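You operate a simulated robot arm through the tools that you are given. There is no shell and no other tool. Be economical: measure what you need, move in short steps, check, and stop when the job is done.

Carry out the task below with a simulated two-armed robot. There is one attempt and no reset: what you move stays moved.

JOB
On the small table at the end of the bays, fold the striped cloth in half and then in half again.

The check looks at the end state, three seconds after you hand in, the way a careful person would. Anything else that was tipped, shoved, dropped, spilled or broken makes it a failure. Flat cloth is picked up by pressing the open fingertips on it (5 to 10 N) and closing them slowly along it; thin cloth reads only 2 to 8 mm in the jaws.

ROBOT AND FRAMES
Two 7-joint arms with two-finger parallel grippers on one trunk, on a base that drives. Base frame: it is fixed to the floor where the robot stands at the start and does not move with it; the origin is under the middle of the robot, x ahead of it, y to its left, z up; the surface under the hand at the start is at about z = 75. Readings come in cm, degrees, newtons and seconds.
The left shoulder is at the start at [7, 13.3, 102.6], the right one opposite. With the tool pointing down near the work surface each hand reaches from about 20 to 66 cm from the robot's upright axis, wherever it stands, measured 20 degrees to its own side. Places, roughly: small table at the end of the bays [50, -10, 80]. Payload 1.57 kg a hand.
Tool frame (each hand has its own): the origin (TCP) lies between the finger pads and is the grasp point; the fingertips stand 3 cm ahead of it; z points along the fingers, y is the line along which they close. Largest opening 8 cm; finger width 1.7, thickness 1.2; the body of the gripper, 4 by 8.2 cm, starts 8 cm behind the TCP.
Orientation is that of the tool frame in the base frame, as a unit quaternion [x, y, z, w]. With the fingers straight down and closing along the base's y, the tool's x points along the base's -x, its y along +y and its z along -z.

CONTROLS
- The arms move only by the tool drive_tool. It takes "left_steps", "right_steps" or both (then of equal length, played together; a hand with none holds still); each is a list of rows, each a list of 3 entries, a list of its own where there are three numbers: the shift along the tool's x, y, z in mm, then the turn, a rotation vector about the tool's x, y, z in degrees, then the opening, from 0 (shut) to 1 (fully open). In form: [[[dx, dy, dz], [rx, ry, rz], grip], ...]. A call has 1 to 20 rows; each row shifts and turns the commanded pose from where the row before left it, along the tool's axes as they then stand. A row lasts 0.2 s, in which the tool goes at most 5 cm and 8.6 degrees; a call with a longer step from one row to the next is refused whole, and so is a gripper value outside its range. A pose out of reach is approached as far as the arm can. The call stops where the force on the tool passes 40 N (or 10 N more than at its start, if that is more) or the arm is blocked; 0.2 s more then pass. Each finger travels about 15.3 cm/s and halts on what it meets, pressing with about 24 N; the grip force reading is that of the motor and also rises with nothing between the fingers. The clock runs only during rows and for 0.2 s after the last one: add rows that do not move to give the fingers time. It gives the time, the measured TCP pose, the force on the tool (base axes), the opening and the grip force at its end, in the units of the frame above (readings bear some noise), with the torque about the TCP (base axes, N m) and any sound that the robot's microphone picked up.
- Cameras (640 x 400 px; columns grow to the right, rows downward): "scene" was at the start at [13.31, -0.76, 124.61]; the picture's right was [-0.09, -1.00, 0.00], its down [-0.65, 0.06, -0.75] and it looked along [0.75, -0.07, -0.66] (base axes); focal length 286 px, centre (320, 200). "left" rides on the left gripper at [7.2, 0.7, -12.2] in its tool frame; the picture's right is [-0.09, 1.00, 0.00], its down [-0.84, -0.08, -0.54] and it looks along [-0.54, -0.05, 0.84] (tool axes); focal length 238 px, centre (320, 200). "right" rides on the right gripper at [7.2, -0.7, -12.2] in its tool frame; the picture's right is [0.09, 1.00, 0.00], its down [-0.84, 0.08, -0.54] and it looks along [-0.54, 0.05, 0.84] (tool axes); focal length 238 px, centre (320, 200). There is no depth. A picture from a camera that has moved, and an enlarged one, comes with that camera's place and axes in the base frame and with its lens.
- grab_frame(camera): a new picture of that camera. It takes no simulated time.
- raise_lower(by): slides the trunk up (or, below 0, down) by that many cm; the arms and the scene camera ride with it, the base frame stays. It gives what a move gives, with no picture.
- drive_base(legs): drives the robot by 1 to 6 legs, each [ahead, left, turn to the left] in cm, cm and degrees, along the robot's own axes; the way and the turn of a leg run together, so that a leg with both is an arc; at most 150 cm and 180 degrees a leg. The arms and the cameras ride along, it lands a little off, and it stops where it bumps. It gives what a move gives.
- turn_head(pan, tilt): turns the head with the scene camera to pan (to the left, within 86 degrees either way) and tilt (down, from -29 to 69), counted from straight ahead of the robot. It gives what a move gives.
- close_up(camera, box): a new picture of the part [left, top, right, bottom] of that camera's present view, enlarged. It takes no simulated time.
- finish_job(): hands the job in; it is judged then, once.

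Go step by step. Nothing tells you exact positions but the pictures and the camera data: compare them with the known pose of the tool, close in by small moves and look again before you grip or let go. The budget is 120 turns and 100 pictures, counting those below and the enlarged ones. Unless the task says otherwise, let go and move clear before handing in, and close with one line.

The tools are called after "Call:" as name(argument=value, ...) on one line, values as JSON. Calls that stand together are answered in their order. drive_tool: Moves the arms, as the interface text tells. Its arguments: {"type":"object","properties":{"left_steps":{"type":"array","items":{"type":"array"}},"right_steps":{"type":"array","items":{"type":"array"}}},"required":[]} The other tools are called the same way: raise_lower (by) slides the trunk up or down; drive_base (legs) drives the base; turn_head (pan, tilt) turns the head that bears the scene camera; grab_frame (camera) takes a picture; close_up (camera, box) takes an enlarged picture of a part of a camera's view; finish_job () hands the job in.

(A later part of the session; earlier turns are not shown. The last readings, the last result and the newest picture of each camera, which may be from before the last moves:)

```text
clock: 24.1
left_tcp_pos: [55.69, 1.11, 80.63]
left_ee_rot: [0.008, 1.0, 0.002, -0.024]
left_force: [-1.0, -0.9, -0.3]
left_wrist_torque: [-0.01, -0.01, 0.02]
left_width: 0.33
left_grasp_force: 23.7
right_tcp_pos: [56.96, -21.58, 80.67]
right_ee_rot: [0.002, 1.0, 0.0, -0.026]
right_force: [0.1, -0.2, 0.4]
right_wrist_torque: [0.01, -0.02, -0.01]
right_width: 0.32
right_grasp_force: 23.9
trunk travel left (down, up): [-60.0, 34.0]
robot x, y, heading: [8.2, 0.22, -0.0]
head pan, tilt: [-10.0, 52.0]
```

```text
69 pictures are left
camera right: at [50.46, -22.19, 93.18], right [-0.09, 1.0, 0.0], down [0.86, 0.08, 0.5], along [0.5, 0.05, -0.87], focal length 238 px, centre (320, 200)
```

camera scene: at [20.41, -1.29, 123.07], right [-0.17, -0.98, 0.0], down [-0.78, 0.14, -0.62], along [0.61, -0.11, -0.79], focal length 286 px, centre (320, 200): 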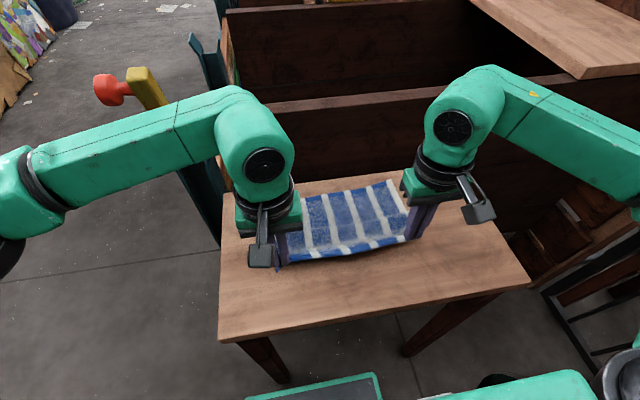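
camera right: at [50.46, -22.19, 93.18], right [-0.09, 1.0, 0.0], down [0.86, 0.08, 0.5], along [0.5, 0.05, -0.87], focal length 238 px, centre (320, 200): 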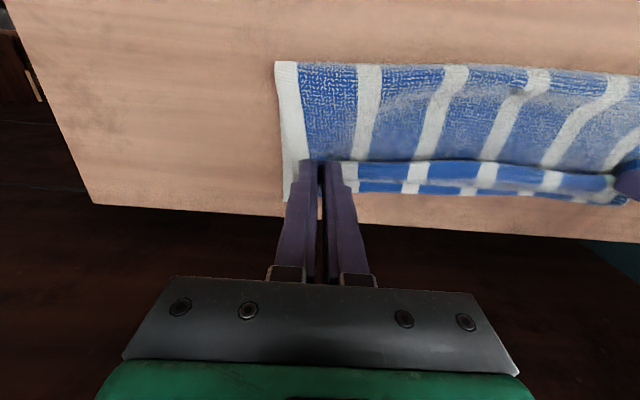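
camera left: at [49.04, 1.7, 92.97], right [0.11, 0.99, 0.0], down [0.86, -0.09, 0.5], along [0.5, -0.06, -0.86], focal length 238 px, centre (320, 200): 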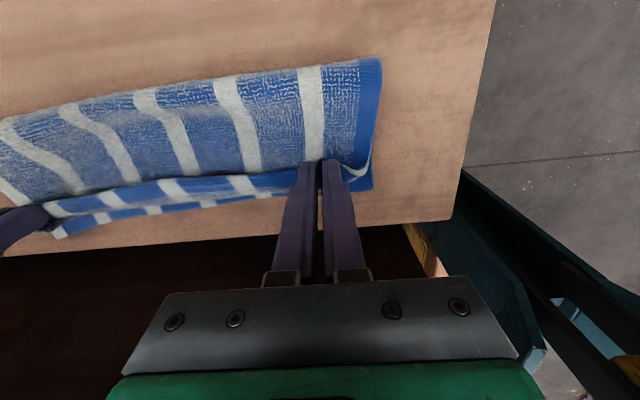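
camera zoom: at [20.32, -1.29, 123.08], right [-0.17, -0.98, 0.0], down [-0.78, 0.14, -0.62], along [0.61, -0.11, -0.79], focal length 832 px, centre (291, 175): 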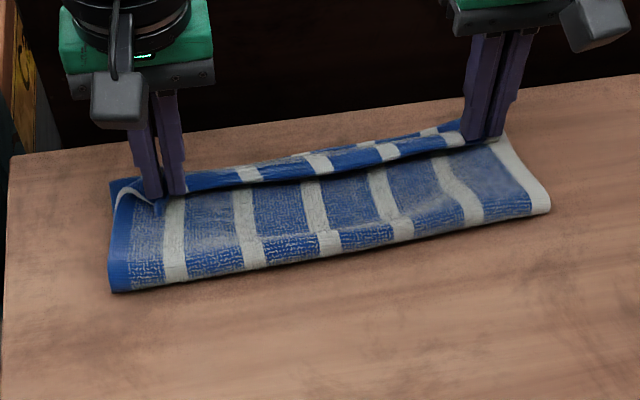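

The lower layer's far edge now shows beyond the hem, and the two layers are about equal. I'll set the edge down 1 cm further out, release gently and lift.

Call:
drive_tool(left_steps=[[[-2, 0, 4], [0, 0, 0], 0], [[-2, 0, 4], [0, 0, 0], 0], [[-2, 0, 4], [0, 0, 0], 0], [[-2, 0, 4], [0, 0, 0], 0], [[0, 0, 0], [0, 0, 0], 0]], right_steps=[[[-3.3, 0, 4], [0, 0, 0], 0], [[-3.3, 0, 4], [0, 0, 0], 0], [[-3.3, 0, 4], [0, 0, 0], 0], [[-3.3, 0, 4], [0, 0, 0], 0], [[0, 0, 0], [0, 0, 0], 0]])

Call:
drive_tool(left_steps=[[[0, 0, 0], [0, 0, 0], 0.08], [[0, 0, 0], [0, 0, 0], 0.16], [[0, 0, 0], [0, 0, 0], 0.2], [[0, 0, -5], [0, 0, 0], 0.2], [[0, 0, -10], [0, 0, 0], 0.2], [[0, 0, -20], [0, 0, 0], 0.2], [[0, 0, -20], [0, 0, 0], 0.2], [[0, 0, 0], [0, 0, 0], 0.2]], right_steps=[[[0, 0, 0], [0, 0, 0], 0.08], [[0, 0, 0], [0, 0, 0], 0.16], [[0, 0, 0], [0, 0, 0], 0.2], [[0, 0, -5], [0, 0, 0], 0.2], [[0, 0, -10], [0, 0, 0], 0.2], [[0, 0, -20], [0, 0, 0], 0.2], [[0, 0, -20], [0, 0, 0], 0.2], [[0, 0, 0], [0, 0, 0], 0.2]])

Call:
grab_frame(camera="left")

Call:
grab_frame(camera="right")

Call:
close_up(camera="scene", box=[220, 140, 440, 277])

```text
clock: 25.3
left_tcp_pos: [56.43, 1.2, 78.92]
left_ee_rot: [0.007, 1.0, 0.0, -0.023]
left_force: [-1.5, -2.0, 6.4]
left_wrist_torque: [-0.01, 0.05, 0.01]
left_width: 0.33
left_grasp_force: 24.5
right_tcp_pos: [58.06, -21.52, 79.06]
right_ee_rot: [0.001, 1.0, 0.001, -0.026]
right_force: [-1.3, 1.3, 2.5]
right_wrist_torque: [0.04, 0.04, -0.01]
right_width: 0.37
right_grasp_force: 23.8
trunk travel left (down, up): [-60.0, 34.0]
robot x, y, heading: [8.13, -0.06, 0.0]
head pan, tilt: [-10.0, 52.0]
```

```text
clock: 27.1
left_tcp_pos: [56.82, 1.07, 84.29]
left_ee_rot: [0.007, 1.0, 0.001, -0.023]
left_force: [-0.3, -0.5, 0.1]
left_wrist_torque: [0.05, -0.05, -0.02]
left_width: 1.61
left_grasp_force: 0.0
right_tcp_pos: [58.61, -21.64, 84.31]
right_ee_rot: [0.001, 1.0, 0.0, -0.025]
right_force: [0.0, 0.4, -0.7]
right_wrist_torque: [0.03, 0.0, -0.01]
right_width: 1.61
right_grasp_force: 0.1
trunk travel left (down, up): [-60.0, 34.0]
robot x, y, heading: [7.71, -0.02, -0.1]
head pan, tilt: [-10.0, 52.0]
```

```text
68 pictures are left
camera left: at [50.09, 1.7, 96.8], right [0.11, 0.99, 0.0], down [0.86, -0.09, 0.5], along [0.5, -0.06, -0.87], focal length 238 px, centre (320, 200)
```

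left: 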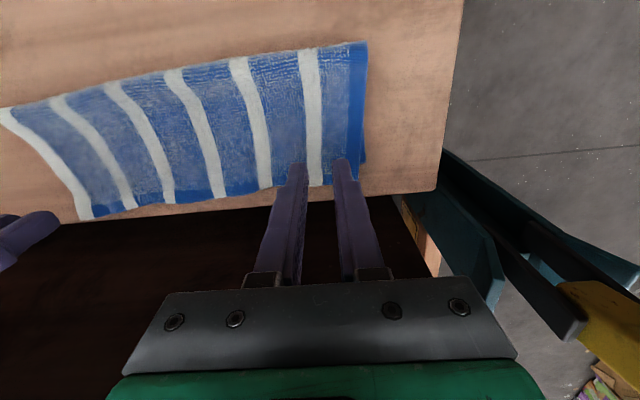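

```text
67 pictures are left
camera right: at [52.04, -22.19, 97.04], right [-0.09, 1.0, 0.0], down [0.86, 0.08, 0.5], along [0.49, 0.05, -0.87], focal length 238 px, centre (320, 200)
```

right: 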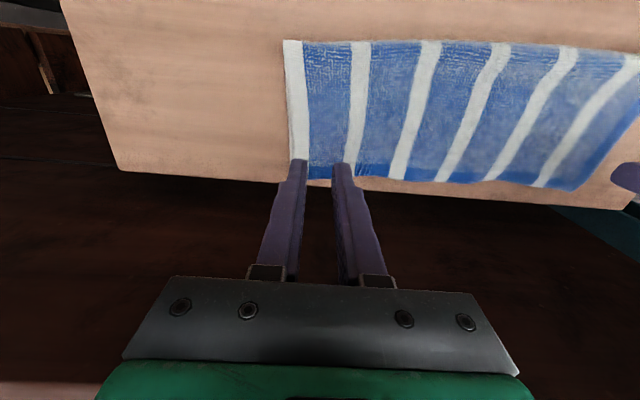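

```text
2.91 times, centred on (330, 208) of scene
camera zoom: at [20.4, -1.3, 123.07], right [-0.17, -0.98, 0.0], down [-0.78, 0.14, -0.62], along [0.61, -0.11, -0.79], focal length 832 px, centre (291, 175)
```

zoom: 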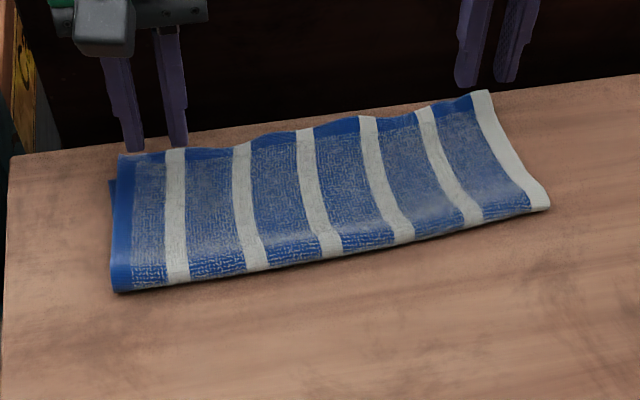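

The hem flipped open on release, so the first fold looks good. I'll retract both hands to look at the whole cloth.

Call:
drive_tool(left_steps=[[[0, 0, -20], [0, 0, 0], 0.2], [[20, 5, -25], [0, 0, 0], 0.2], [[25, 15, -25], [0, 0, 0], 0.2], [[25, 20, -20], [0, 0, 0], 0.2], [[25, 20, -10], [0, 0, 0], 0.2], [[25, 20, 0], [0, 0, 0], 0.2]], right_steps=[[[0, 0, -20], [0, 0, 0], 0.2], [[20, -5, -25], [0, 0, 0], 0.2], [[25, -15, -25], [0, 0, 0], 0.2], [[25, -15, -10], [0, 0, 0], 0.2], [[25, -15, 0], [0, 0, 0], 0.2], [[25, -15, 0], [0, 0, 0], 0.2]])

Call:
close_up(camera="scene", box=[200, 130, 460, 292])

Call:
grab_frame(camera="right")

```text
clock: 28.5
left_tcp_pos: [45.14, 9.29, 95.01]
left_ee_rot: [0.006, 1.0, 0.001, -0.022]
left_force: [0.0, 0.5, -0.1]
left_wrist_torque: [-0.02, -0.01, 0.02]
left_width: 1.59
left_grasp_force: 0.1
right_tcp_pos: [46.85, -28.02, 93.23]
right_ee_rot: [0.001, 1.0, 0.0, -0.025]
right_force: [-0.4, 0.2, 0.4]
right_wrist_torque: [-0.02, -0.03, -0.01]
right_width: 1.58
right_grasp_force: 0.1
trunk travel left (down, up): [-60.0, 34.0]
robot x, y, heading: [8.25, 0.09, 0.4]
head pan, tilt: [-10.0, 52.0]
```

```text
2.46 times, centred on (330, 211) of scene
camera zoom: at [20.17, -1.24, 123.1], right [-0.17, -0.98, 0.0], down [-0.78, 0.14, -0.62], along [0.61, -0.11, -0.79], focal length 704 px, centre (295, 173)
```

zoom: 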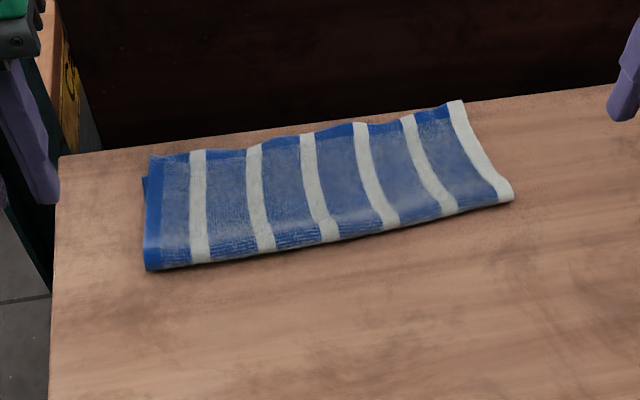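

```text
64 pictures are left
camera right: at [40.26, -28.59, 105.78], right [-0.09, 1.0, 0.0], down [0.86, 0.08, 0.5], along [0.5, 0.05, -0.87], focal length 238 px, centre (320, 200)
```

right: 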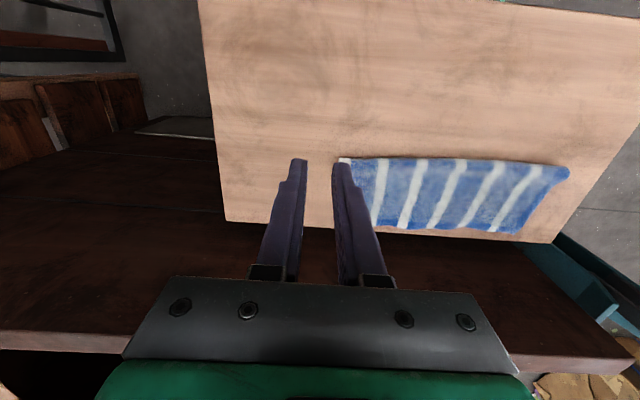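

Fold one is good: a strip about 11 cm wide, x 50–61.5, y −25 to 5. For the second fold I'll turn the right hand 90° to close along the short right-hand edge and bring it above the middle of that edge.

Call:
drive_tool(right_steps=[[[0, 0, 0], [0, -2.9, 0], 0.45], [[0, 0, 0], [0, 0, -8.2], 0.45], [[0, 0, 0], [0, 0, -8.2], 0.45], [[0, 0, 0], [0, 0, -8.2], 0.45], [[0, 0, 0], [0, 0, -8.2], 0.45], [[0, 0, 0], [0, 0, -8.2], 0.45], [[0, 0, 0], [0, 0, -8.2], 0.45], [[0, 0, 0], [0, 0, -8.2], 0.45], [[0, 0, 0], [0, 0, -8.2], 0.45], [[0, 0, 0], [0, 0, -8.2], 0.45], [[0, 0, 0], [0, 0, -8.2], 0.45], [[0, 0, 0], [0, 0, -8], 0.45], [[-10, -24, 20], [0, 0, 0], 0.45], [[-10, -24, 20], [0, 0, 0], 0.45], [[-10, -24, 20], [0, 0, 0], 0.45], [[-9, -22.5, 20], [0, 0, 0], 0.45], [[0, 0, 0], [0, 0, 0], 0.45]])

Call:
grab_frame(camera="right")

Call:
grab_frame(camera="scene")

```text
clock: 32.1
left_tcp_pos: [45.28, 9.3, 94.99]
left_ee_rot: [0.008, 1.0, 0.001, -0.024]
left_force: [0.7, 1.1, -0.2]
left_wrist_torque: [0.03, 0.0, -0.03]
left_width: 1.61
left_grasp_force: 0.0
right_tcp_pos: [44.61, -18.69, 87.78]
right_ee_rot: [-0.365, 0.93, -0.041, -0.001]
right_force: [0.4, 0.3, 0.0]
right_wrist_torque: [0.03, -0.02, -0.01]
right_width: 3.61
right_grasp_force: 0.0
right hand out of reach, approached as far as the arm can: row 4, 5, 6, 7, 8, 9, 10, 11, 12, 13, 14, 15, 16
trunk travel left (down, up): [-60.0, 34.0]
robot x, y, heading: [8.05, 0.14, -0.1]
head pan, tilt: [-10.0, 52.0]
```

```text
63 pictures are left
camera right: at [39.56, -23.12, 100.26], right [-0.74, 0.66, -0.07], down [0.55, 0.67, 0.51], along [0.39, 0.34, -0.86], focal length 238 px, centre (320, 200)
```

right: 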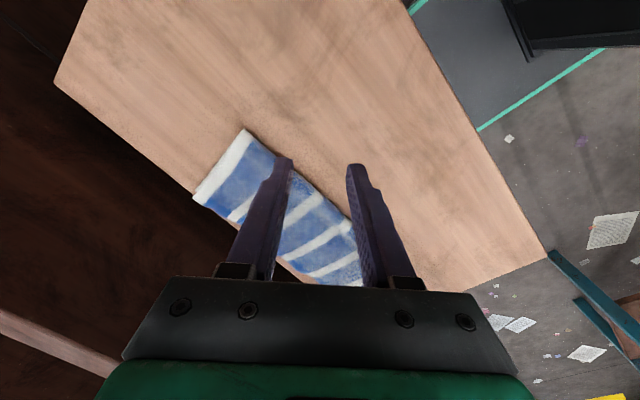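

```text
62 pictures are left
camera scene: at [20.36, -1.3, 123.08], right [-0.17, -0.98, 0.0], down [-0.78, 0.14, -0.62], along [0.61, -0.11, -0.79], focal length 286 px, centre (320, 200)
```

scene: 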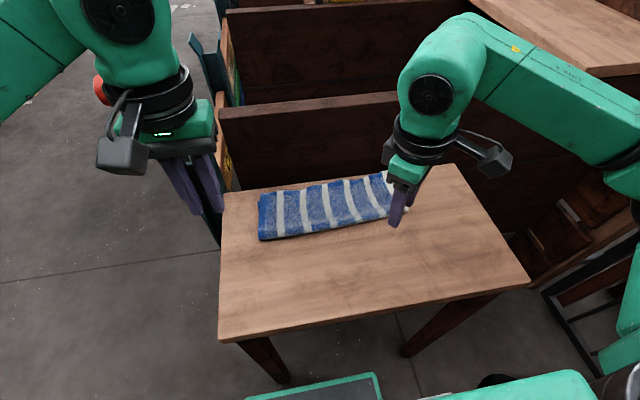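

Turning that way hits the wrist limit at −43°, so I'll turn the other way to +90°.

Call:
drive_tool(right_steps=[[[0, 0, -20], [-4.4, -1.7, 0], 0.45], [[0, 0, -20], [0, 0, 8.3], 0.45], [[0, 0, 0], [0, 0, 8.3], 0.45], [[0, 0, 0], [0, 0, 8.3], 0.45], [[0, 0, 0], [0, 0, 8.3], 0.45], [[0, 0, 0], [0, 0, 8.3], 0.45], [[0, 0, 0], [0, 0, 8.3], 0.45], [[0, 0, 0], [0, 0, 8.3], 0.45], [[0, 0, 0], [0, 0, 8.3], 0.45], [[0, 0, 0], [0, 0, 8.3], 0.45], [[0, 0, 0], [0, 0, 8.3], 0.45], [[0, 0, 0], [0, 0, 8.3], 0.45], [[0, 0, 0], [0, 0, 8.3], 0.45], [[0, 0, 0], [0, 0, 8.3], 0.45], [[0, 0, 0], [0, 0, 8.3], 0.45], [[0, 0, 0], [0, 0, 8.3], 0.45], [[0, 0, 0], [0, 0, 8.3], 0.45], [[0, 0, 0], [0, 0, 0], 0.45]])

```text
clock: 35.9
left_tcp_pos: [45.37, 9.3, 94.99]
left_ee_rot: [0.007, 1.0, 0.001, -0.024]
left_force: [-0.2, 0.3, -0.1]
left_wrist_torque: [0.01, -0.01, -0.01]
left_width: 1.58
left_grasp_force: 0.1
right_tcp_pos: [44.14, -18.13, 91.73]
right_ee_rot: [0.707, 0.707, -0.005, -0.004]
right_force: [0.8, 0.9, -0.3]
right_wrist_torque: [0.03, 0.0, -0.02]
right_width: 3.6
right_grasp_force: 0.0
right hand out of reach, approached as far as the arm can: row 1
trunk travel left (down, up): [-60.0, 34.0]
robot x, y, heading: [8.11, -0.13, -0.1]
head pan, tilt: [-10.0, 52.0]
```

The 90° turn worked. Next I'll move over the middle of the right-hand edge.

Call:
drive_tool(right_steps=[[[-9.95, 20.3, 0], [0, 0, 0], 0.45], [[-9.95, 20.3, 0], [0, 0, 0], 0.45], [[-9.95, 20.3, 20], [0, 0, 0], 0.45], [[-9.95, 20.3, 25], [0, 0, 0], 0.45], [[-9.95, 20.3, 25], [0, 0, 0], 0.45], [[-9.95, 20.3, 25], [0, 0, 0], 0.45], [[0, 0, 0], [0, 0, 0], 0.45]])

Call:
grab_frame(camera="right")

Call:
grab_frame(camera="scene")

```text
clock: 37.5
left_tcp_pos: [45.32, 9.31, 94.96]
left_ee_rot: [0.008, 1.0, 0.001, -0.024]
left_force: [-1.2, 0.5, 0.4]
left_wrist_torque: [-0.01, -0.01, 0.01]
left_width: 1.59
left_grasp_force: 0.2
right_tcp_pos: [56.09, -24.03, 82.11]
right_ee_rot: [0.707, 0.707, -0.003, -0.002]
right_force: [-0.2, 0.2, -0.5]
right_wrist_torque: [-0.04, -0.02, -0.01]
right_width: 3.59
right_grasp_force: 0.1
trunk travel left (down, up): [-60.0, 34.0]
robot x, y, heading: [7.83, -0.0, -0.0]
head pan, tilt: [-10.0, 52.0]
```

```text
61 pictures are left
camera right: at [55.6, -16.8, 94.34], right [1.0, 0.09, -0.01], down [0.08, -0.84, 0.54], along [0.04, -0.54, -0.84], focal length 238 px, centre (320, 200)
```

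right: 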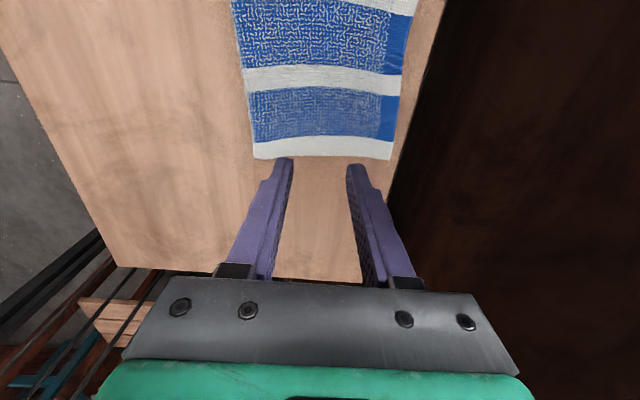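

```text
60 pictures are left
camera scene: at [20.32, -1.27, 123.08], right [-0.17, -0.98, 0.0], down [-0.78, 0.14, -0.62], along [0.61, -0.11, -0.79], focal length 286 px, centre (320, 200)
```

scene: 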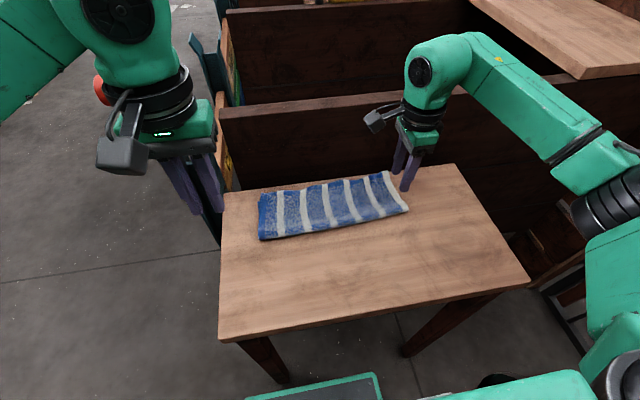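

The edge runs from (50.6,-25.1) to (62.1,-24.0), and the hand is over its middle. I'll lower to contact.

Call:
drive_tool(right_steps=[[[1, 2, 8], [0, 0, 0], 0.4], [[0, 0, 8], [0, 0, 0], 0.4], [[0, 0, 8], [0, 0, 0], 0.4], [[0, 0, 6], [0, 0, 0], 0.4], [[0, 0, 4], [0, 0, 0], 0.4], [[0, 0, 2], [0, 0, 0], 0.4], [[0, 0, 0], [0, 0, 0], 0.4]])

Call:
close_up(camera="right", box=[200, 80, 440, 230])

```text
clock: 39.1
left_tcp_pos: [45.36, 9.2, 94.94]
left_ee_rot: [0.008, 1.0, 0.002, -0.024]
left_force: [0.7, 0.9, 0.1]
left_wrist_torque: [0.01, -0.04, 0.03]
left_width: 1.6
left_grasp_force: 0.0
right_tcp_pos: [56.32, -23.92, 78.63]
right_ee_rot: [0.706, 0.708, -0.003, -0.003]
right_force: [0.1, -1.4, 5.4]
right_wrist_torque: [-0.01, -0.02, 0.03]
right_width: 3.19
right_grasp_force: 0.0
trunk travel left (down, up): [-60.0, 34.0]
robot x, y, heading: [8.12, 0.1, -0.2]
head pan, tilt: [-10.0, 52.0]
```

```text
2.67 times, centred on (320, 155) of right
camera zoom: at [55.78, -16.67, 90.81], right [1.0, 0.09, -0.01], down [0.08, -0.84, 0.54], along [0.04, -0.54, -0.84], focal length 636 px, centre (320, 320)
```

zoom: 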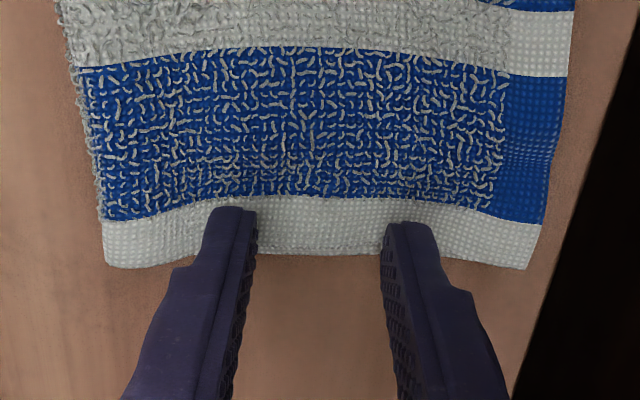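

The contact force is 5 N. I'll press slightly more to take in both layers, then close slowly.

Call:
drive_tool(right_steps=[[[0, 0, 1.5], [0, 0, 0], 0.4], [[0, 0, 0], [0, 0, 0], 0.37], [[0, 0, 0], [0, 0, 0], 0.34], [[0, 0, 0], [0, 0, 0], 0.31], [[0, 0, 0], [0, 0, 0], 0.28], [[0, 0, 0], [0, 0, 0], 0.25], [[0, 0, 0], [0, 0, 0], 0.22], [[0, 0, 0], [0, 0, 0], 0.19], [[0, 0, 0], [0, 0, 0], 0.16], [[0, 0, 0], [0, 0, 0], 0.13], [[0, 0, 0], [0, 0, 0], 0.1], [[0, 0, 0], [0, 0, 0], 0.07], [[0, 0, 0], [0, 0, 0], 0.04], [[0, 0, 0], [0, 0, 0], 0], [[0, 0, 0], [0, 0, 0], 0], [[0, 0, 0], [0, 0, 0], 0]])

Call:
close_up(camera="right", box=[200, 80, 440, 230])

```text
clock: 42.5
left_tcp_pos: [45.08, 9.31, 95.04]
left_ee_rot: [0.007, 1.0, 0.001, -0.023]
left_force: [-0.6, 1.2, -0.7]
left_wrist_torque: [-0.02, 0.03, 0.0]
left_width: 1.59
left_grasp_force: 0.1
right_tcp_pos: [56.22, -23.83, 78.59]
right_ee_rot: [0.707, 0.708, -0.004, -0.002]
right_force: [-0.3, -0.6, 15.2]
right_wrist_torque: [0.08, 0.04, 0.0]
right_width: 0.42
right_grasp_force: 24.2
trunk travel left (down, up): [-60.0, 34.0]
robot x, y, heading: [8.25, 0.19, 0.1]
head pan, tilt: [-10.0, 52.0]
```

```text
2.67 times, centred on (320, 155) of right
camera zoom: at [55.66, -16.58, 90.71], right [1.0, 0.09, -0.01], down [0.08, -0.84, 0.54], along [0.04, -0.54, -0.84], focal length 636 px, centre (320, 320)
```

zoom: 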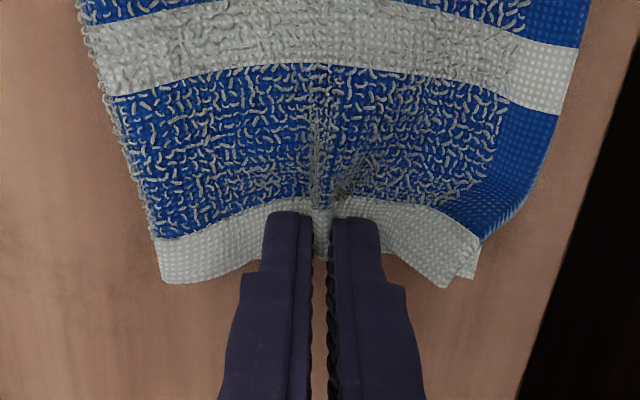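

The reading of 4.2 mm doesn't tell me whether both layers are in. I'll lift 2 cm and look.

Call:
drive_tool(right_steps=[[[0, 0, -8], [0, 0, 0], 0], [[2, 0, -8], [0, 0, 0], 0], [[3, 0, -8], [0, 0, 0], 0], [[0, 0, 0], [0, 0, 0], 0]])

Call:
close_up(camera="right", box=[160, 40, 480, 240])

Call:
close_up(camera="scene", box=[240, 140, 440, 265])

```text
clock: 43.5
left_tcp_pos: [45.34, 9.34, 94.88]
left_ee_rot: [0.007, 1.0, 0.002, -0.024]
left_force: [-0.1, -0.8, 0.0]
left_wrist_torque: [0.0, 0.02, 0.0]
left_width: 1.59
left_grasp_force: 0.0
right_tcp_pos: [56.3, -23.42, 80.75]
right_ee_rot: [0.706, 0.708, -0.005, -0.003]
right_force: [1.2, 0.3, -0.2]
right_wrist_torque: [0.01, 0.03, 0.0]
right_width: 0.38
right_grasp_force: 24.1
trunk travel left (down, up): [-60.0, 34.0]
robot x, y, heading: [7.92, -0.28, -0.1]
head pan, tilt: [-10.0, 52.0]
```

```text
2.00 times, centred on (320, 140) of right
camera zoom: at [55.79, -16.18, 92.97], right [1.0, 0.09, -0.01], down [0.08, -0.84, 0.54], along [0.04, -0.54, -0.84], focal length 477 px, centre (320, 320)
```

zoom: 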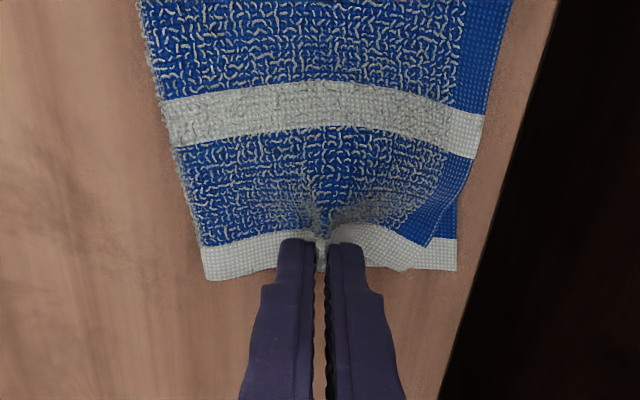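

```text
3.20 times, centred on (340, 202) of scene
camera zoom: at [20.37, -1.3, 123.08], right [-0.17, -0.98, 0.0], down [-0.78, 0.14, -0.62], along [0.61, -0.11, -0.79], focal length 916 px, centre (256, 192)
```

zoom: 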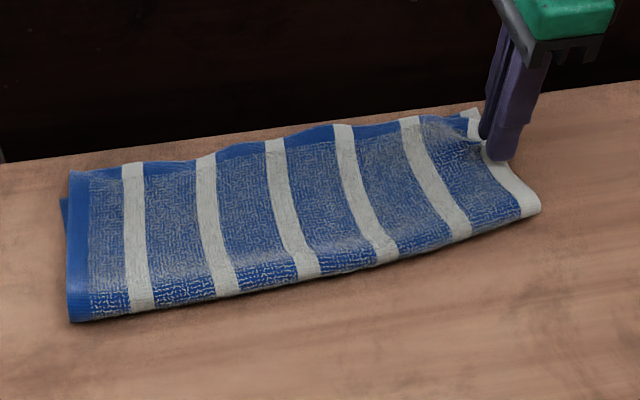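

Only the top layer came up. I'll lay it back, release, and next try straddling the edge with the hand tilted so the outer fingertip slides on the table and pushes both layers in together.

Call:
drive_tool(right_steps=[[[-3, 0, 8], [0, 0, 0], 0], [[-3, 0, 8], [0, 0, 0], 0], [[0, 0, 4], [0, 0, 0], 0], [[0, 0, 0], [0, 0, 0], 0.1], [[0, 0, 0], [0, 0, 0], 0.2], [[0, 0, 0], [0, 0, 0], 0.3], [[0, 0, 0], [0, 0, 0], 0.4], [[0, 0, -10], [0, 0, 0], 0.4], [[0, 0, -20], [0, 0, 0], 0.4], [[0, 0, -20], [0, 0, 0], 0.4], [[0, 0, -20], [0, 0, 0], 0.4], [[0, 0, -10], [0, 0, 0], 0.4], [[0, 0, 0], [0, 0, 0], 0.4]])

Call:
drive_tool(right_steps=[[[-10, 0, 0], [0, 0, -8.2], 0.4], [[-10, 0, 0], [0, 0, -8.2], 0.4], [[-5, 0, 0], [0, 0, -8.2], 0.4], [[0, 0, 0], [0, 0, -8.2], 0.4], [[0, 0, 0], [0, 0, -8.2], 0.4], [[0, 0, 0], [0, 0, -8.2], 0.4], [[0, 0, 0], [0, 0, -8.2], 0.4], [[0, 0, 0], [0, 0, -8.2], 0.4], [[0, 0, 0], [0, 0, -8.2], 0.4], [[0, 0, 0], [0, 0, -8.2], 0.4], [[0, 0, 0], [0, 0, -8], 0.4], [[0, 0, 0], [-7, 0, 0], 0.4], [[0, 0, 0], [-7, 0, 0], 0.4], [[0, 0, 0], [0, 0, 0], 0.4]])

Call:
grab_frame(camera="right")

Call:
close_up(camera="scene", box=[240, 140, 440, 265])

```text
clock: 46.3
left_tcp_pos: [45.34, 9.22, 94.93]
left_ee_rot: [0.007, 1.0, 0.001, -0.023]
left_force: [0.1, 0.0, 0.0]
left_wrist_torque: [0.01, -0.01, -0.02]
left_width: 1.63
left_grasp_force: 0.0
right_tcp_pos: [56.28, -23.9, 86.76]
right_ee_rot: [0.707, 0.708, -0.004, -0.004]
right_force: [0.1, 0.2, -0.7]
right_wrist_torque: [0.02, -0.01, -0.02]
right_width: 3.18
right_grasp_force: 0.1
trunk travel left (down, up): [-60.0, 34.0]
robot x, y, heading: [7.82, -0.34, 0.1]
head pan, tilt: [-10.0, 52.0]
```

```text
clock: 49.3
left_tcp_pos: [45.31, 9.26, 94.99]
left_ee_rot: [0.007, 1.0, 0.002, -0.024]
left_force: [0.2, -0.8, 0.1]
left_wrist_torque: [-0.02, 0.01, 0.01]
left_width: 1.61
left_grasp_force: 0.0
right_tcp_pos: [56.76, -26.51, 86.73]
right_ee_rot: [-0.001, 0.993, 0.122, -0.005]
right_force: [0.2, -0.3, -0.8]
right_wrist_torque: [0.01, -0.06, 0.01]
right_width: 3.2
right_grasp_force: 0.0
trunk travel left (down, up): [-60.0, 34.0]
robot x, y, heading: [7.84, -0.25, -0.0]
head pan, tilt: [-10.0, 52.0]
```

```text
55 pictures are left
camera right: at [49.7, -30.06, 98.54], right [-0.09, 0.97, 0.24], down [0.84, -0.05, 0.54], along [0.53, 0.25, -0.81], focal length 238 px, centre (320, 200)
```

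right: 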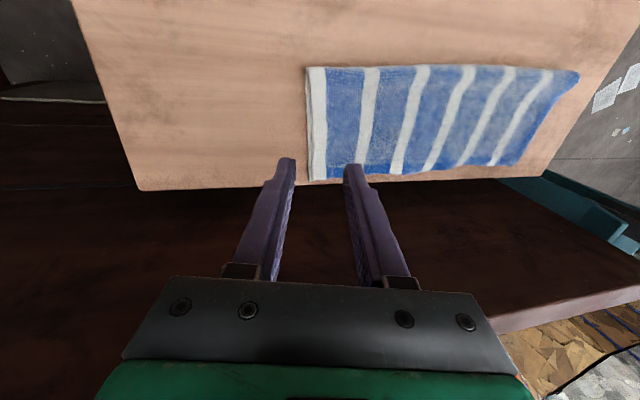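

```text
3.20 times, centred on (340, 202) of scene
camera zoom: at [20.37, -1.25, 123.08], right [-0.17, -0.98, 0.0], down [-0.78, 0.14, -0.62], along [0.61, -0.11, -0.79], focal length 916 px, centre (256, 192)
```

zoom: 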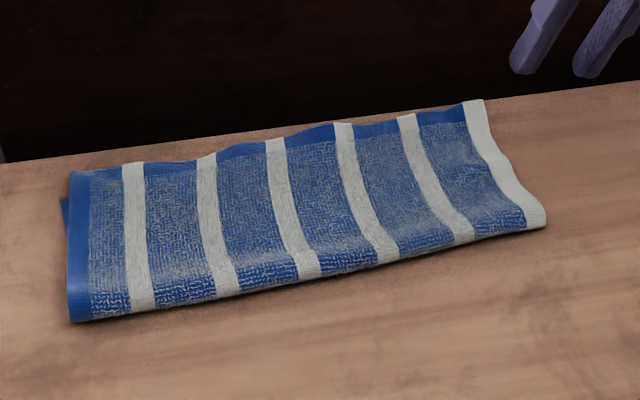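

The cloth recovered its shape. I'll bring the tilted hand to straddle the right edge at x ≈ 56.

Call:
drive_tool(right_steps=[[[1, 1.5, 13], [0, 0, 0], 0.4], [[1, 1.5, 13], [0, 0, 0], 0.4], [[1, 1.5, 13], [0, 0, 0], 0.4], [[1, 1.5, 13], [0, 0, 0], 0.4], [[0.6, 1.4, 13.7], [0, 0, 0], 0.4], [[0, 0, 0], [0, 0, 0], 0.4]])

Call:
grab_frame(camera="right")

Call:
close_up(camera="scene", box=[340, 130, 460, 205])

```text
clock: 50.7
left_tcp_pos: [45.33, 9.25, 94.9]
left_ee_rot: [0.007, 1.0, 0.001, -0.023]
left_force: [-0.7, 0.4, 0.9]
left_wrist_torque: [0.0, 0.0, -0.02]
left_width: 1.58
left_grasp_force: 0.0
right_tcp_pos: [56.22, -24.3, 80.55]
right_ee_rot: [0.0, 0.993, 0.121, -0.006]
right_force: [0.2, -0.8, -0.5]
right_wrist_torque: [0.0, 0.05, 0.03]
right_width: 3.18
right_grasp_force: 0.0
trunk travel left (down, up): [-60.0, 34.0]
robot x, y, heading: [8.12, -0.19, -0.1]
head pan, tilt: [-10.0, 52.0]
```

```text
53 pictures are left
camera right: at [49.13, -27.75, 92.31], right [-0.09, 0.97, 0.24], down [0.84, -0.05, 0.54], along [0.53, 0.25, -0.81], focal length 238 px, centre (320, 200)
```

right: 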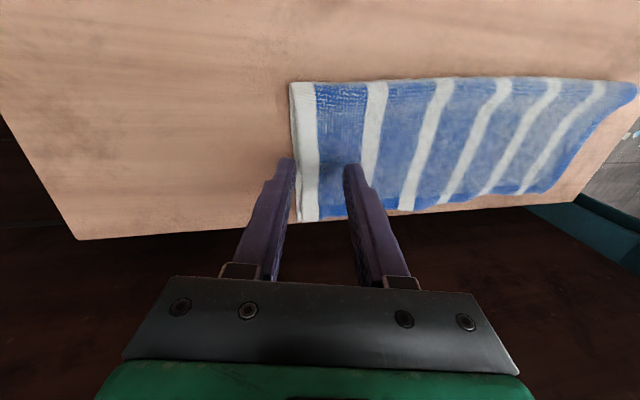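

```text
5.33 times, centred on (400, 168) of scene
camera zoom: at [20.36, -1.29, 123.08], right [-0.17, -0.98, 0.0], down [-0.78, 0.14, -0.62], along [0.61, -0.11, -0.79], focal length 1526 px, centre (-107, 373)
```

zoom: 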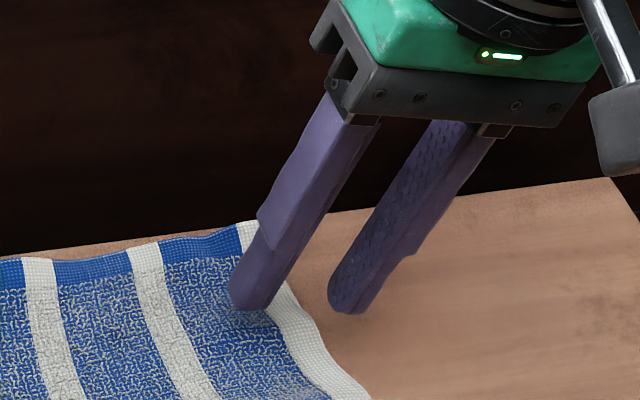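

The edge lies between the fingers. I'll lower until the outer fingertip touches the table.

Call:
drive_tool(right_steps=[[[0, -1.2, 5], [0, 0, 0], 0.4], [[0, -1.2, 5], [0, 0, 0], 0.4], [[0, -1, 4], [0, 0, 0], 0.4], [[0, -0.7, 3], [0, 0, 0], 0.4], [[0, -0.5, 2], [0, 0, 0], 0.4], [[0, 0, 0], [0, 0, 0], 0.4]])

Call:
close_up(camera="right", box=[220, 80, 420, 205])

Call:
close_up(camera="scene", box=[340, 130, 460, 205])

```text
clock: 52.1
left_tcp_pos: [45.28, 9.25, 94.97]
left_ee_rot: [0.007, 1.0, 0.001, -0.025]
left_force: [-0.3, -0.5, 0.5]
left_wrist_torque: [0.0, -0.03, 0.03]
left_width: 1.59
left_grasp_force: 0.1
right_tcp_pos: [56.11, -24.19, 78.65]
right_ee_rot: [-0.001, 0.993, 0.122, -0.004]
right_force: [0.0, -0.2, 1.5]
right_wrist_torque: [-0.02, 0.02, 0.02]
right_width: 3.17
right_grasp_force: 0.0
trunk travel left (down, up): [-60.0, 34.0]
robot x, y, heading: [7.81, 0.06, -0.2]
head pan, tilt: [-10.0, 52.0]
```

```text
3.20 times, centred on (320, 142) of right
camera zoom: at [49.13, -27.75, 90.38], right [-0.09, 0.97, 0.24], down [0.84, -0.05, 0.54], along [0.53, 0.25, -0.81], focal length 763 px, centre (320, 384)
```

zoom: 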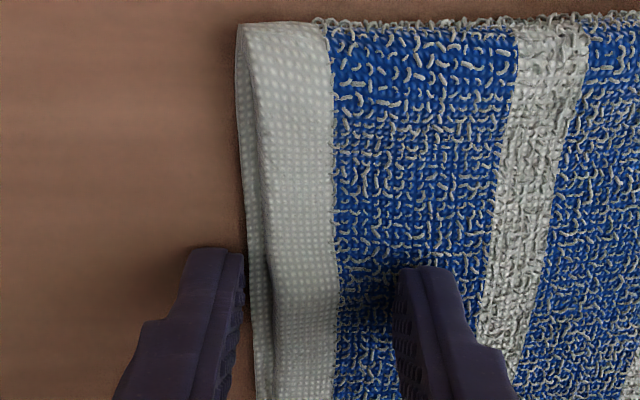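

```text
5.33 times, centred on (400, 168) of scene
camera zoom: at [20.36, -1.28, 123.08], right [-0.17, -0.98, 0.0], down [-0.78, 0.14, -0.62], along [0.61, -0.11, -0.79], focal length 1526 px, centre (-107, 373)
```

zoom: 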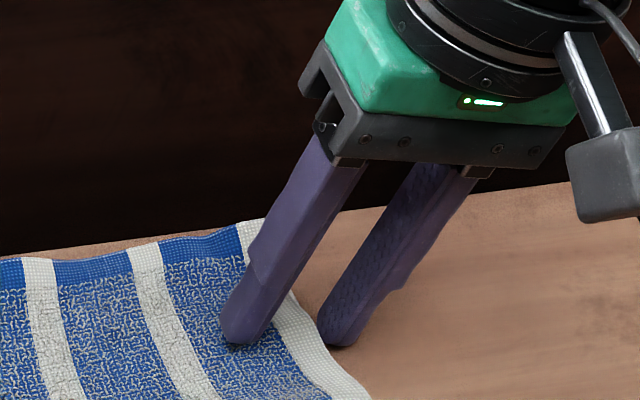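

The jaws straddle both layers, with the outer finger just at the table. I'll press slightly and close slowly, creeping down so the outer tip stays on the table.

Call:
drive_tool(right_steps=[[[0, -0.3, 1.5], [0, 0, 0], 0.4], [[0, 0, 0.4], [0, 0, 0], 0.37], [[0, 0, 0.4], [0, 0, 0], 0.34], [[0, 0, 0.4], [0, 0, 0], 0.31], [[0, 0, 0.3], [0, 0, 0], 0.28], [[0, 0, 0.3], [0, 0, 0], 0.25], [[0, 0, 0.3], [0, 0, 0], 0.22], [[0, 0, 0.3], [0, 0, 0], 0.19], [[0, 0, 0], [0, 0, 0], 0.19]])

Call:
close_up(camera="right", box=[220, 80, 420, 205])

Call:
close_up(camera="scene", box=[340, 130, 460, 205])

```text
clock: 54.1
left_tcp_pos: [45.22, 9.29, 95.05]
left_ee_rot: [0.007, 1.0, 0.001, -0.025]
left_force: [0.3, -0.1, 0.4]
left_wrist_torque: [-0.04, -0.02, -0.02]
left_width: 1.59
left_grasp_force: 0.0
right_tcp_pos: [55.98, -24.07, 78.33]
right_ee_rot: [0.0, 0.993, 0.121, -0.004]
right_force: [0.1, 0.0, 8.0]
right_wrist_torque: [-0.03, -0.1, -0.04]
right_width: 1.42
right_grasp_force: 0.0
trunk travel left (down, up): [-60.0, 34.0]
robot x, y, heading: [8.33, -0.27, -0.2]
head pan, tilt: [-10.0, 52.0]
```

```text
3.20 times, centred on (320, 142) of right
camera zoom: at [49.03, -27.63, 90.1], right [-0.09, 0.97, 0.24], down [0.84, -0.05, 0.54], along [0.53, 0.25, -0.81], focal length 763 px, centre (320, 384)
```

zoom: 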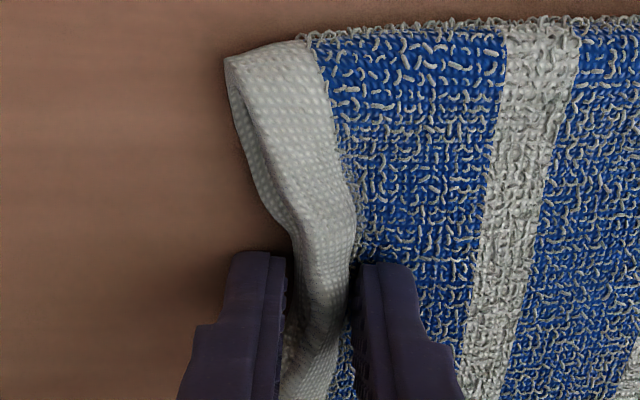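

```text
5.33 times, centred on (400, 168) of scene
camera zoom: at [20.25, -1.25, 123.1], right [-0.17, -0.98, 0.0], down [-0.78, 0.14, -0.62], along [0.61, -0.11, -0.79], focal length 1526 px, centre (-107, 373)
```

zoom: 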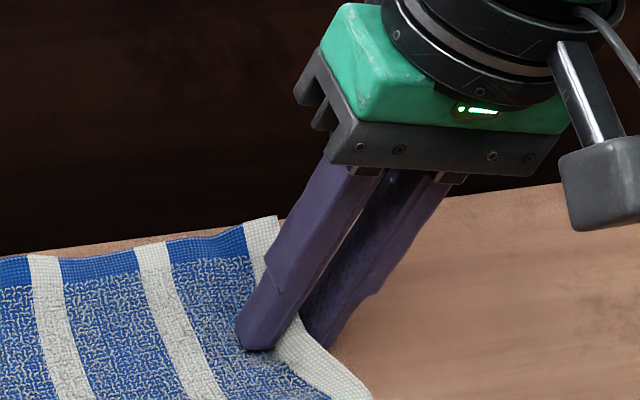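

It's working: both edges are being pushed up between the fingers. I'll close the rest of the way.

Call:
drive_tool(right_steps=[[[0, 0, 0.3], [0, 0, 0], 0.16], [[0, 0, 0.3], [0, 0, 0], 0.13], [[0, 0, 0.3], [0, 0, 0], 0.1], [[0, 0, 0.2], [0, 0, 0], 0.07], [[0, 0, 0], [0, 0, 0], 0.04], [[0, 0, 0], [0, 0, 0], 0], [[0, 0, 0], [0, 0, 0], 0], [[0, 0, 0], [0, 0, 0], 0]])

Call:
close_up(camera="right", box=[220, 80, 420, 205])

```text
clock: 55.9
left_tcp_pos: [45.17, 9.36, 95.06]
left_ee_rot: [0.006, 1.0, 0.0, -0.022]
left_force: [0.4, 0.5, 0.9]
left_wrist_torque: [-0.01, 0.02, 0.01]
left_width: 1.62
left_grasp_force: 0.0
right_tcp_pos: [56.0, -24.0, 78.19]
right_ee_rot: [0.0, 0.993, 0.121, -0.004]
right_force: [2.3, 1.2, 11.4]
right_wrist_torque: [0.15, -0.07, -0.01]
right_width: 0.62
right_grasp_force: 23.8
trunk travel left (down, up): [-60.0, 34.0]
robot x, y, heading: [8.01, -0.12, -0.0]
head pan, tilt: [-10.0, 52.0]
```

```text
3.20 times, centred on (320, 142) of right
camera zoom: at [49.01, -27.53, 90.02], right [-0.09, 0.97, 0.24], down [0.84, -0.05, 0.54], along [0.53, 0.25, -0.81], focal length 763 px, centre (320, 384)
```

zoom: 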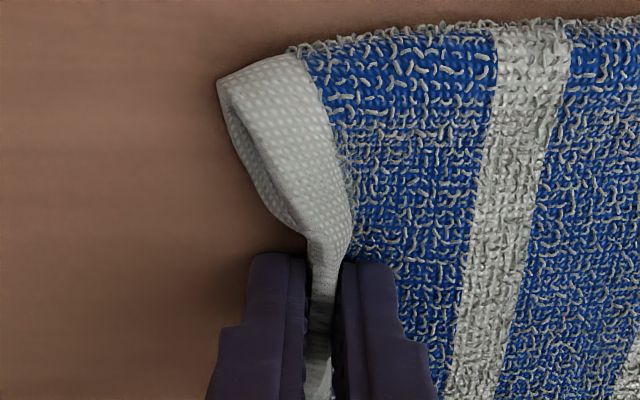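

The reading is 6.2 mm, so both layers look gripped. I'll lift a little and check.

Call:
drive_tool(right_steps=[[[0, 1, -8], [0, 0, 0], 0], [[0, 2, -10], [0, 0, 0], 0], [[0, 3, -12], [0, 0, 0], 0], [[0, 3, -12], [0, 0, 0], 0], [[0, 0, 0], [0, 0, 0], 0]])

Call:
grab_frame(camera="right")

Call:
close_up(camera="scene", box=[240, 120, 440, 245])

```text
clock: 57.1
left_tcp_pos: [45.31, 9.32, 94.88]
left_ee_rot: [0.007, 1.0, 0.001, -0.023]
left_force: [0.1, -0.7, -0.5]
left_wrist_torque: [-0.02, 0.01, -0.01]
left_width: 1.58
left_grasp_force: 0.1
right_tcp_pos: [56.14, -24.27, 82.48]
right_ee_rot: [0.0, 0.993, 0.12, -0.005]
right_force: [-0.1, 0.1, -0.2]
right_wrist_torque: [0.03, 0.01, 0.04]
right_width: 0.54
right_grasp_force: 23.7
trunk travel left (down, up): [-60.0, 34.0]
robot x, y, heading: [8.02, -0.16, 0.0]
head pan, tilt: [-10.0, 52.0]
```

```text
46 pictures are left
camera right: at [49.17, -27.79, 94.24], right [-0.09, 0.97, 0.24], down [0.84, -0.05, 0.54], along [0.53, 0.25, -0.81], focal length 238 px, centre (320, 200)
```

right: 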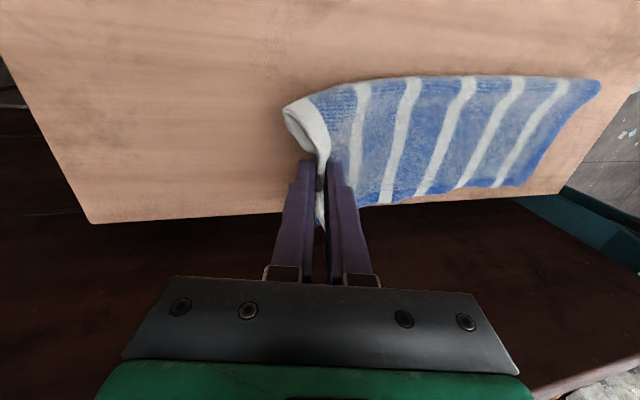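

```text
3.20 times, centred on (340, 182) of scene
camera zoom: at [20.38, -1.3, 123.08], right [-0.17, -0.98, 0.0], down [-0.78, 0.14, -0.62], along [0.61, -0.11, -0.79], focal length 916 px, centre (256, 256)
```

zoom: 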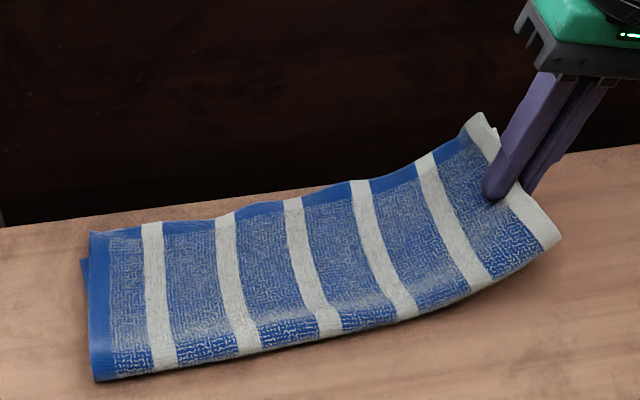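

Both layers lift together. I'll move the left hand out of the way first, then do the first half of the carry with a gradual tilt.

Call:
drive_tool(left_steps=[[[10, 35, -10], [0, 0, 0], 0.2], [[10, 35, -10], [0, 0, 0], 0.2], [[10, 35, -10], [0, 0, 0], 0.2], [[10, 35, -10], [0, 0, 0], 0.2], [[10, 35, -10], [0, 0, 0], 0.2], [[0, 0, 0], [0, 0, 0], 0.2]])

Call:
drive_tool(right_steps=[[[0.86, 22.7, -6.7], [2.43, 0, 0], 0], [[0.86, 22.4, -7.7], [2.43, 0, 0], 0], [[0.86, 21.7, -6.7], [2.43, 0, 0], 0], [[0.86, 21.2, -5.5], [2.43, 0, 0], 0], [[0.86, 20.7, -3.5], [2.43, 0, 0], 0], [[0.86, 20.4, 0.7], [2.43, 0, 0], 0], [[0.86, 20.4, -0.2], [2.43, 0, 0], 0], [[0.86, 20.6, 2.9], [2.43, 0, 0], 0], [[0, 0, 0], [0, 0, 0], 0]])

Call:
grab_frame(camera="scene")

```text
clock: 58.5
left_tcp_pos: [40.75, 26.87, 100.24]
left_ee_rot: [0.007, 1.0, 0.001, -0.025]
left_force: [0.7, -0.7, 0.9]
left_wrist_torque: [-0.01, 0.01, -0.05]
left_width: 1.6
left_grasp_force: 0.1
right_tcp_pos: [56.26, -24.26, 82.4]
right_ee_rot: [-0.001, 0.993, 0.121, -0.006]
right_force: [0.3, -0.6, 0.4]
right_wrist_torque: [0.04, 0.02, 0.05]
right_width: 0.58
right_grasp_force: 23.8
trunk travel left (down, up): [-60.0, 34.0]
robot x, y, heading: [8.2, -0.15, -0.0]
head pan, tilt: [-10.0, 52.0]
```

```text
clock: 60.5
left_tcp_pos: [40.7, 26.79, 100.28]
left_ee_rot: [0.006, 1.0, 0.001, -0.023]
left_force: [1.2, -0.2, 0.0]
left_wrist_torque: [-0.01, -0.02, -0.02]
left_width: 1.61
left_grasp_force: 0.0
right_tcp_pos: [55.38, -8.03, 86.79]
right_ee_rot: [-0.001, 0.999, -0.048, -0.004]
right_force: [0.5, 0.1, -0.3]
right_wrist_torque: [0.08, 0.0, 0.0]
right_width: 0.52
right_grasp_force: 24.1
trunk travel left (down, up): [-60.0, 34.0]
robot x, y, heading: [7.96, 0.11, -0.1]
head pan, tilt: [-10.0, 52.0]
```

```text
44 pictures are left
camera scene: at [20.36, -1.35, 123.08], right [-0.17, -0.98, 0.0], down [-0.78, 0.14, -0.62], along [0.61, -0.11, -0.79], focal length 286 px, centre (320, 200)
```

scene: 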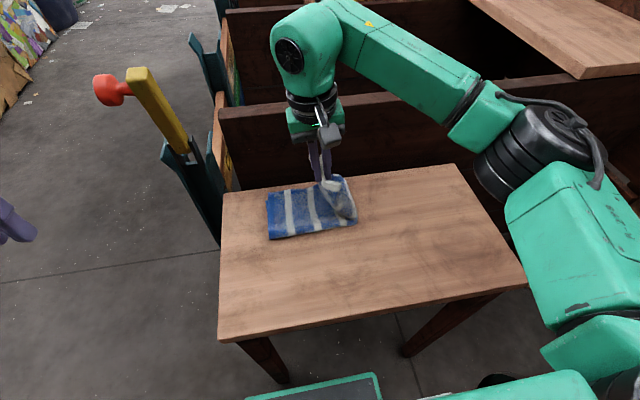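

The fold is forming well around y ≈ −12. I'll continue the carry down toward the left edge.

Call:
drive_tool(right_steps=[[[0.9, 19.4, 8.9], [2.43, 0, 0], 0], [[0.9, 19.8, 8.1], [2.43, 0, 0], 0], [[0.9, 20.1, 7.2], [2.43, 0, 0], 0], [[0.9, 20.4, 6.3], [2.43, 0, 0], 0], [[0.9, 20.7, 5.5], [2.43, 0, 0], 0], [[0.9, 20.8, 4.6], [2.43, 0, 0], 0], [[0, 0, 0], [0, 0, 0], 0]])

Call:
close_up(camera="scene", box=[220, 130, 420, 255])

Call:
grab_frame(camera="right")

```text
clock: 62.1
left_tcp_pos: [40.83, 26.88, 100.3]
left_ee_rot: [0.007, 1.0, 0.002, -0.024]
left_force: [-0.1, 0.2, 0.5]
left_wrist_torque: [0.03, 0.02, 0.03]
left_width: 1.61
left_grasp_force: 0.0
right_tcp_pos: [54.86, 3.18, 80.29]
right_ee_rot: [-0.001, 0.985, -0.174, -0.005]
right_force: [0.1, -0.5, -0.2]
right_wrist_torque: [0.05, 0.01, 0.0]
right_width: 0.52
right_grasp_force: 23.9
trunk travel left (down, up): [-60.0, 34.0]
robot x, y, heading: [7.99, -0.08, 0.1]
head pan, tilt: [-10.0, 52.0]
```

```text
3.20 times, centred on (320, 192) of scene
camera zoom: at [20.37, -1.36, 123.08], right [-0.17, -0.98, 0.0], down [-0.78, 0.14, -0.62], along [0.61, -0.11, -0.79], focal length 916 px, centre (320, 224)
```

zoom: 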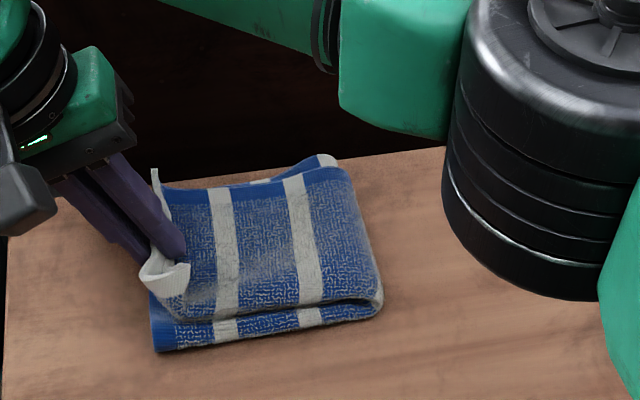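

```text
42 pictures are left
camera right: at [47.82, 6.81, 92.04], right [-0.1, 0.93, -0.34], down [0.84, 0.26, 0.47], along [0.53, -0.24, -0.81], focal length 238 px, centre (320, 200)
```

right: 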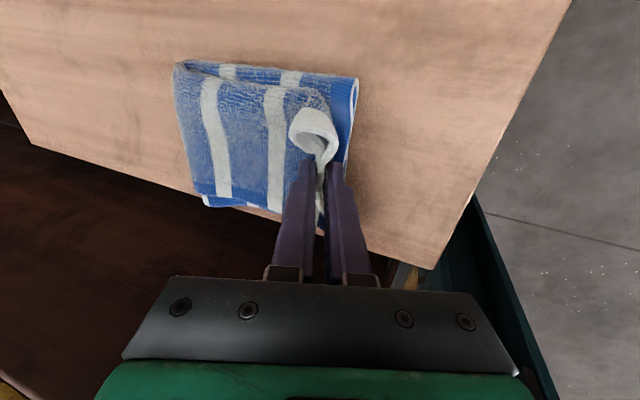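

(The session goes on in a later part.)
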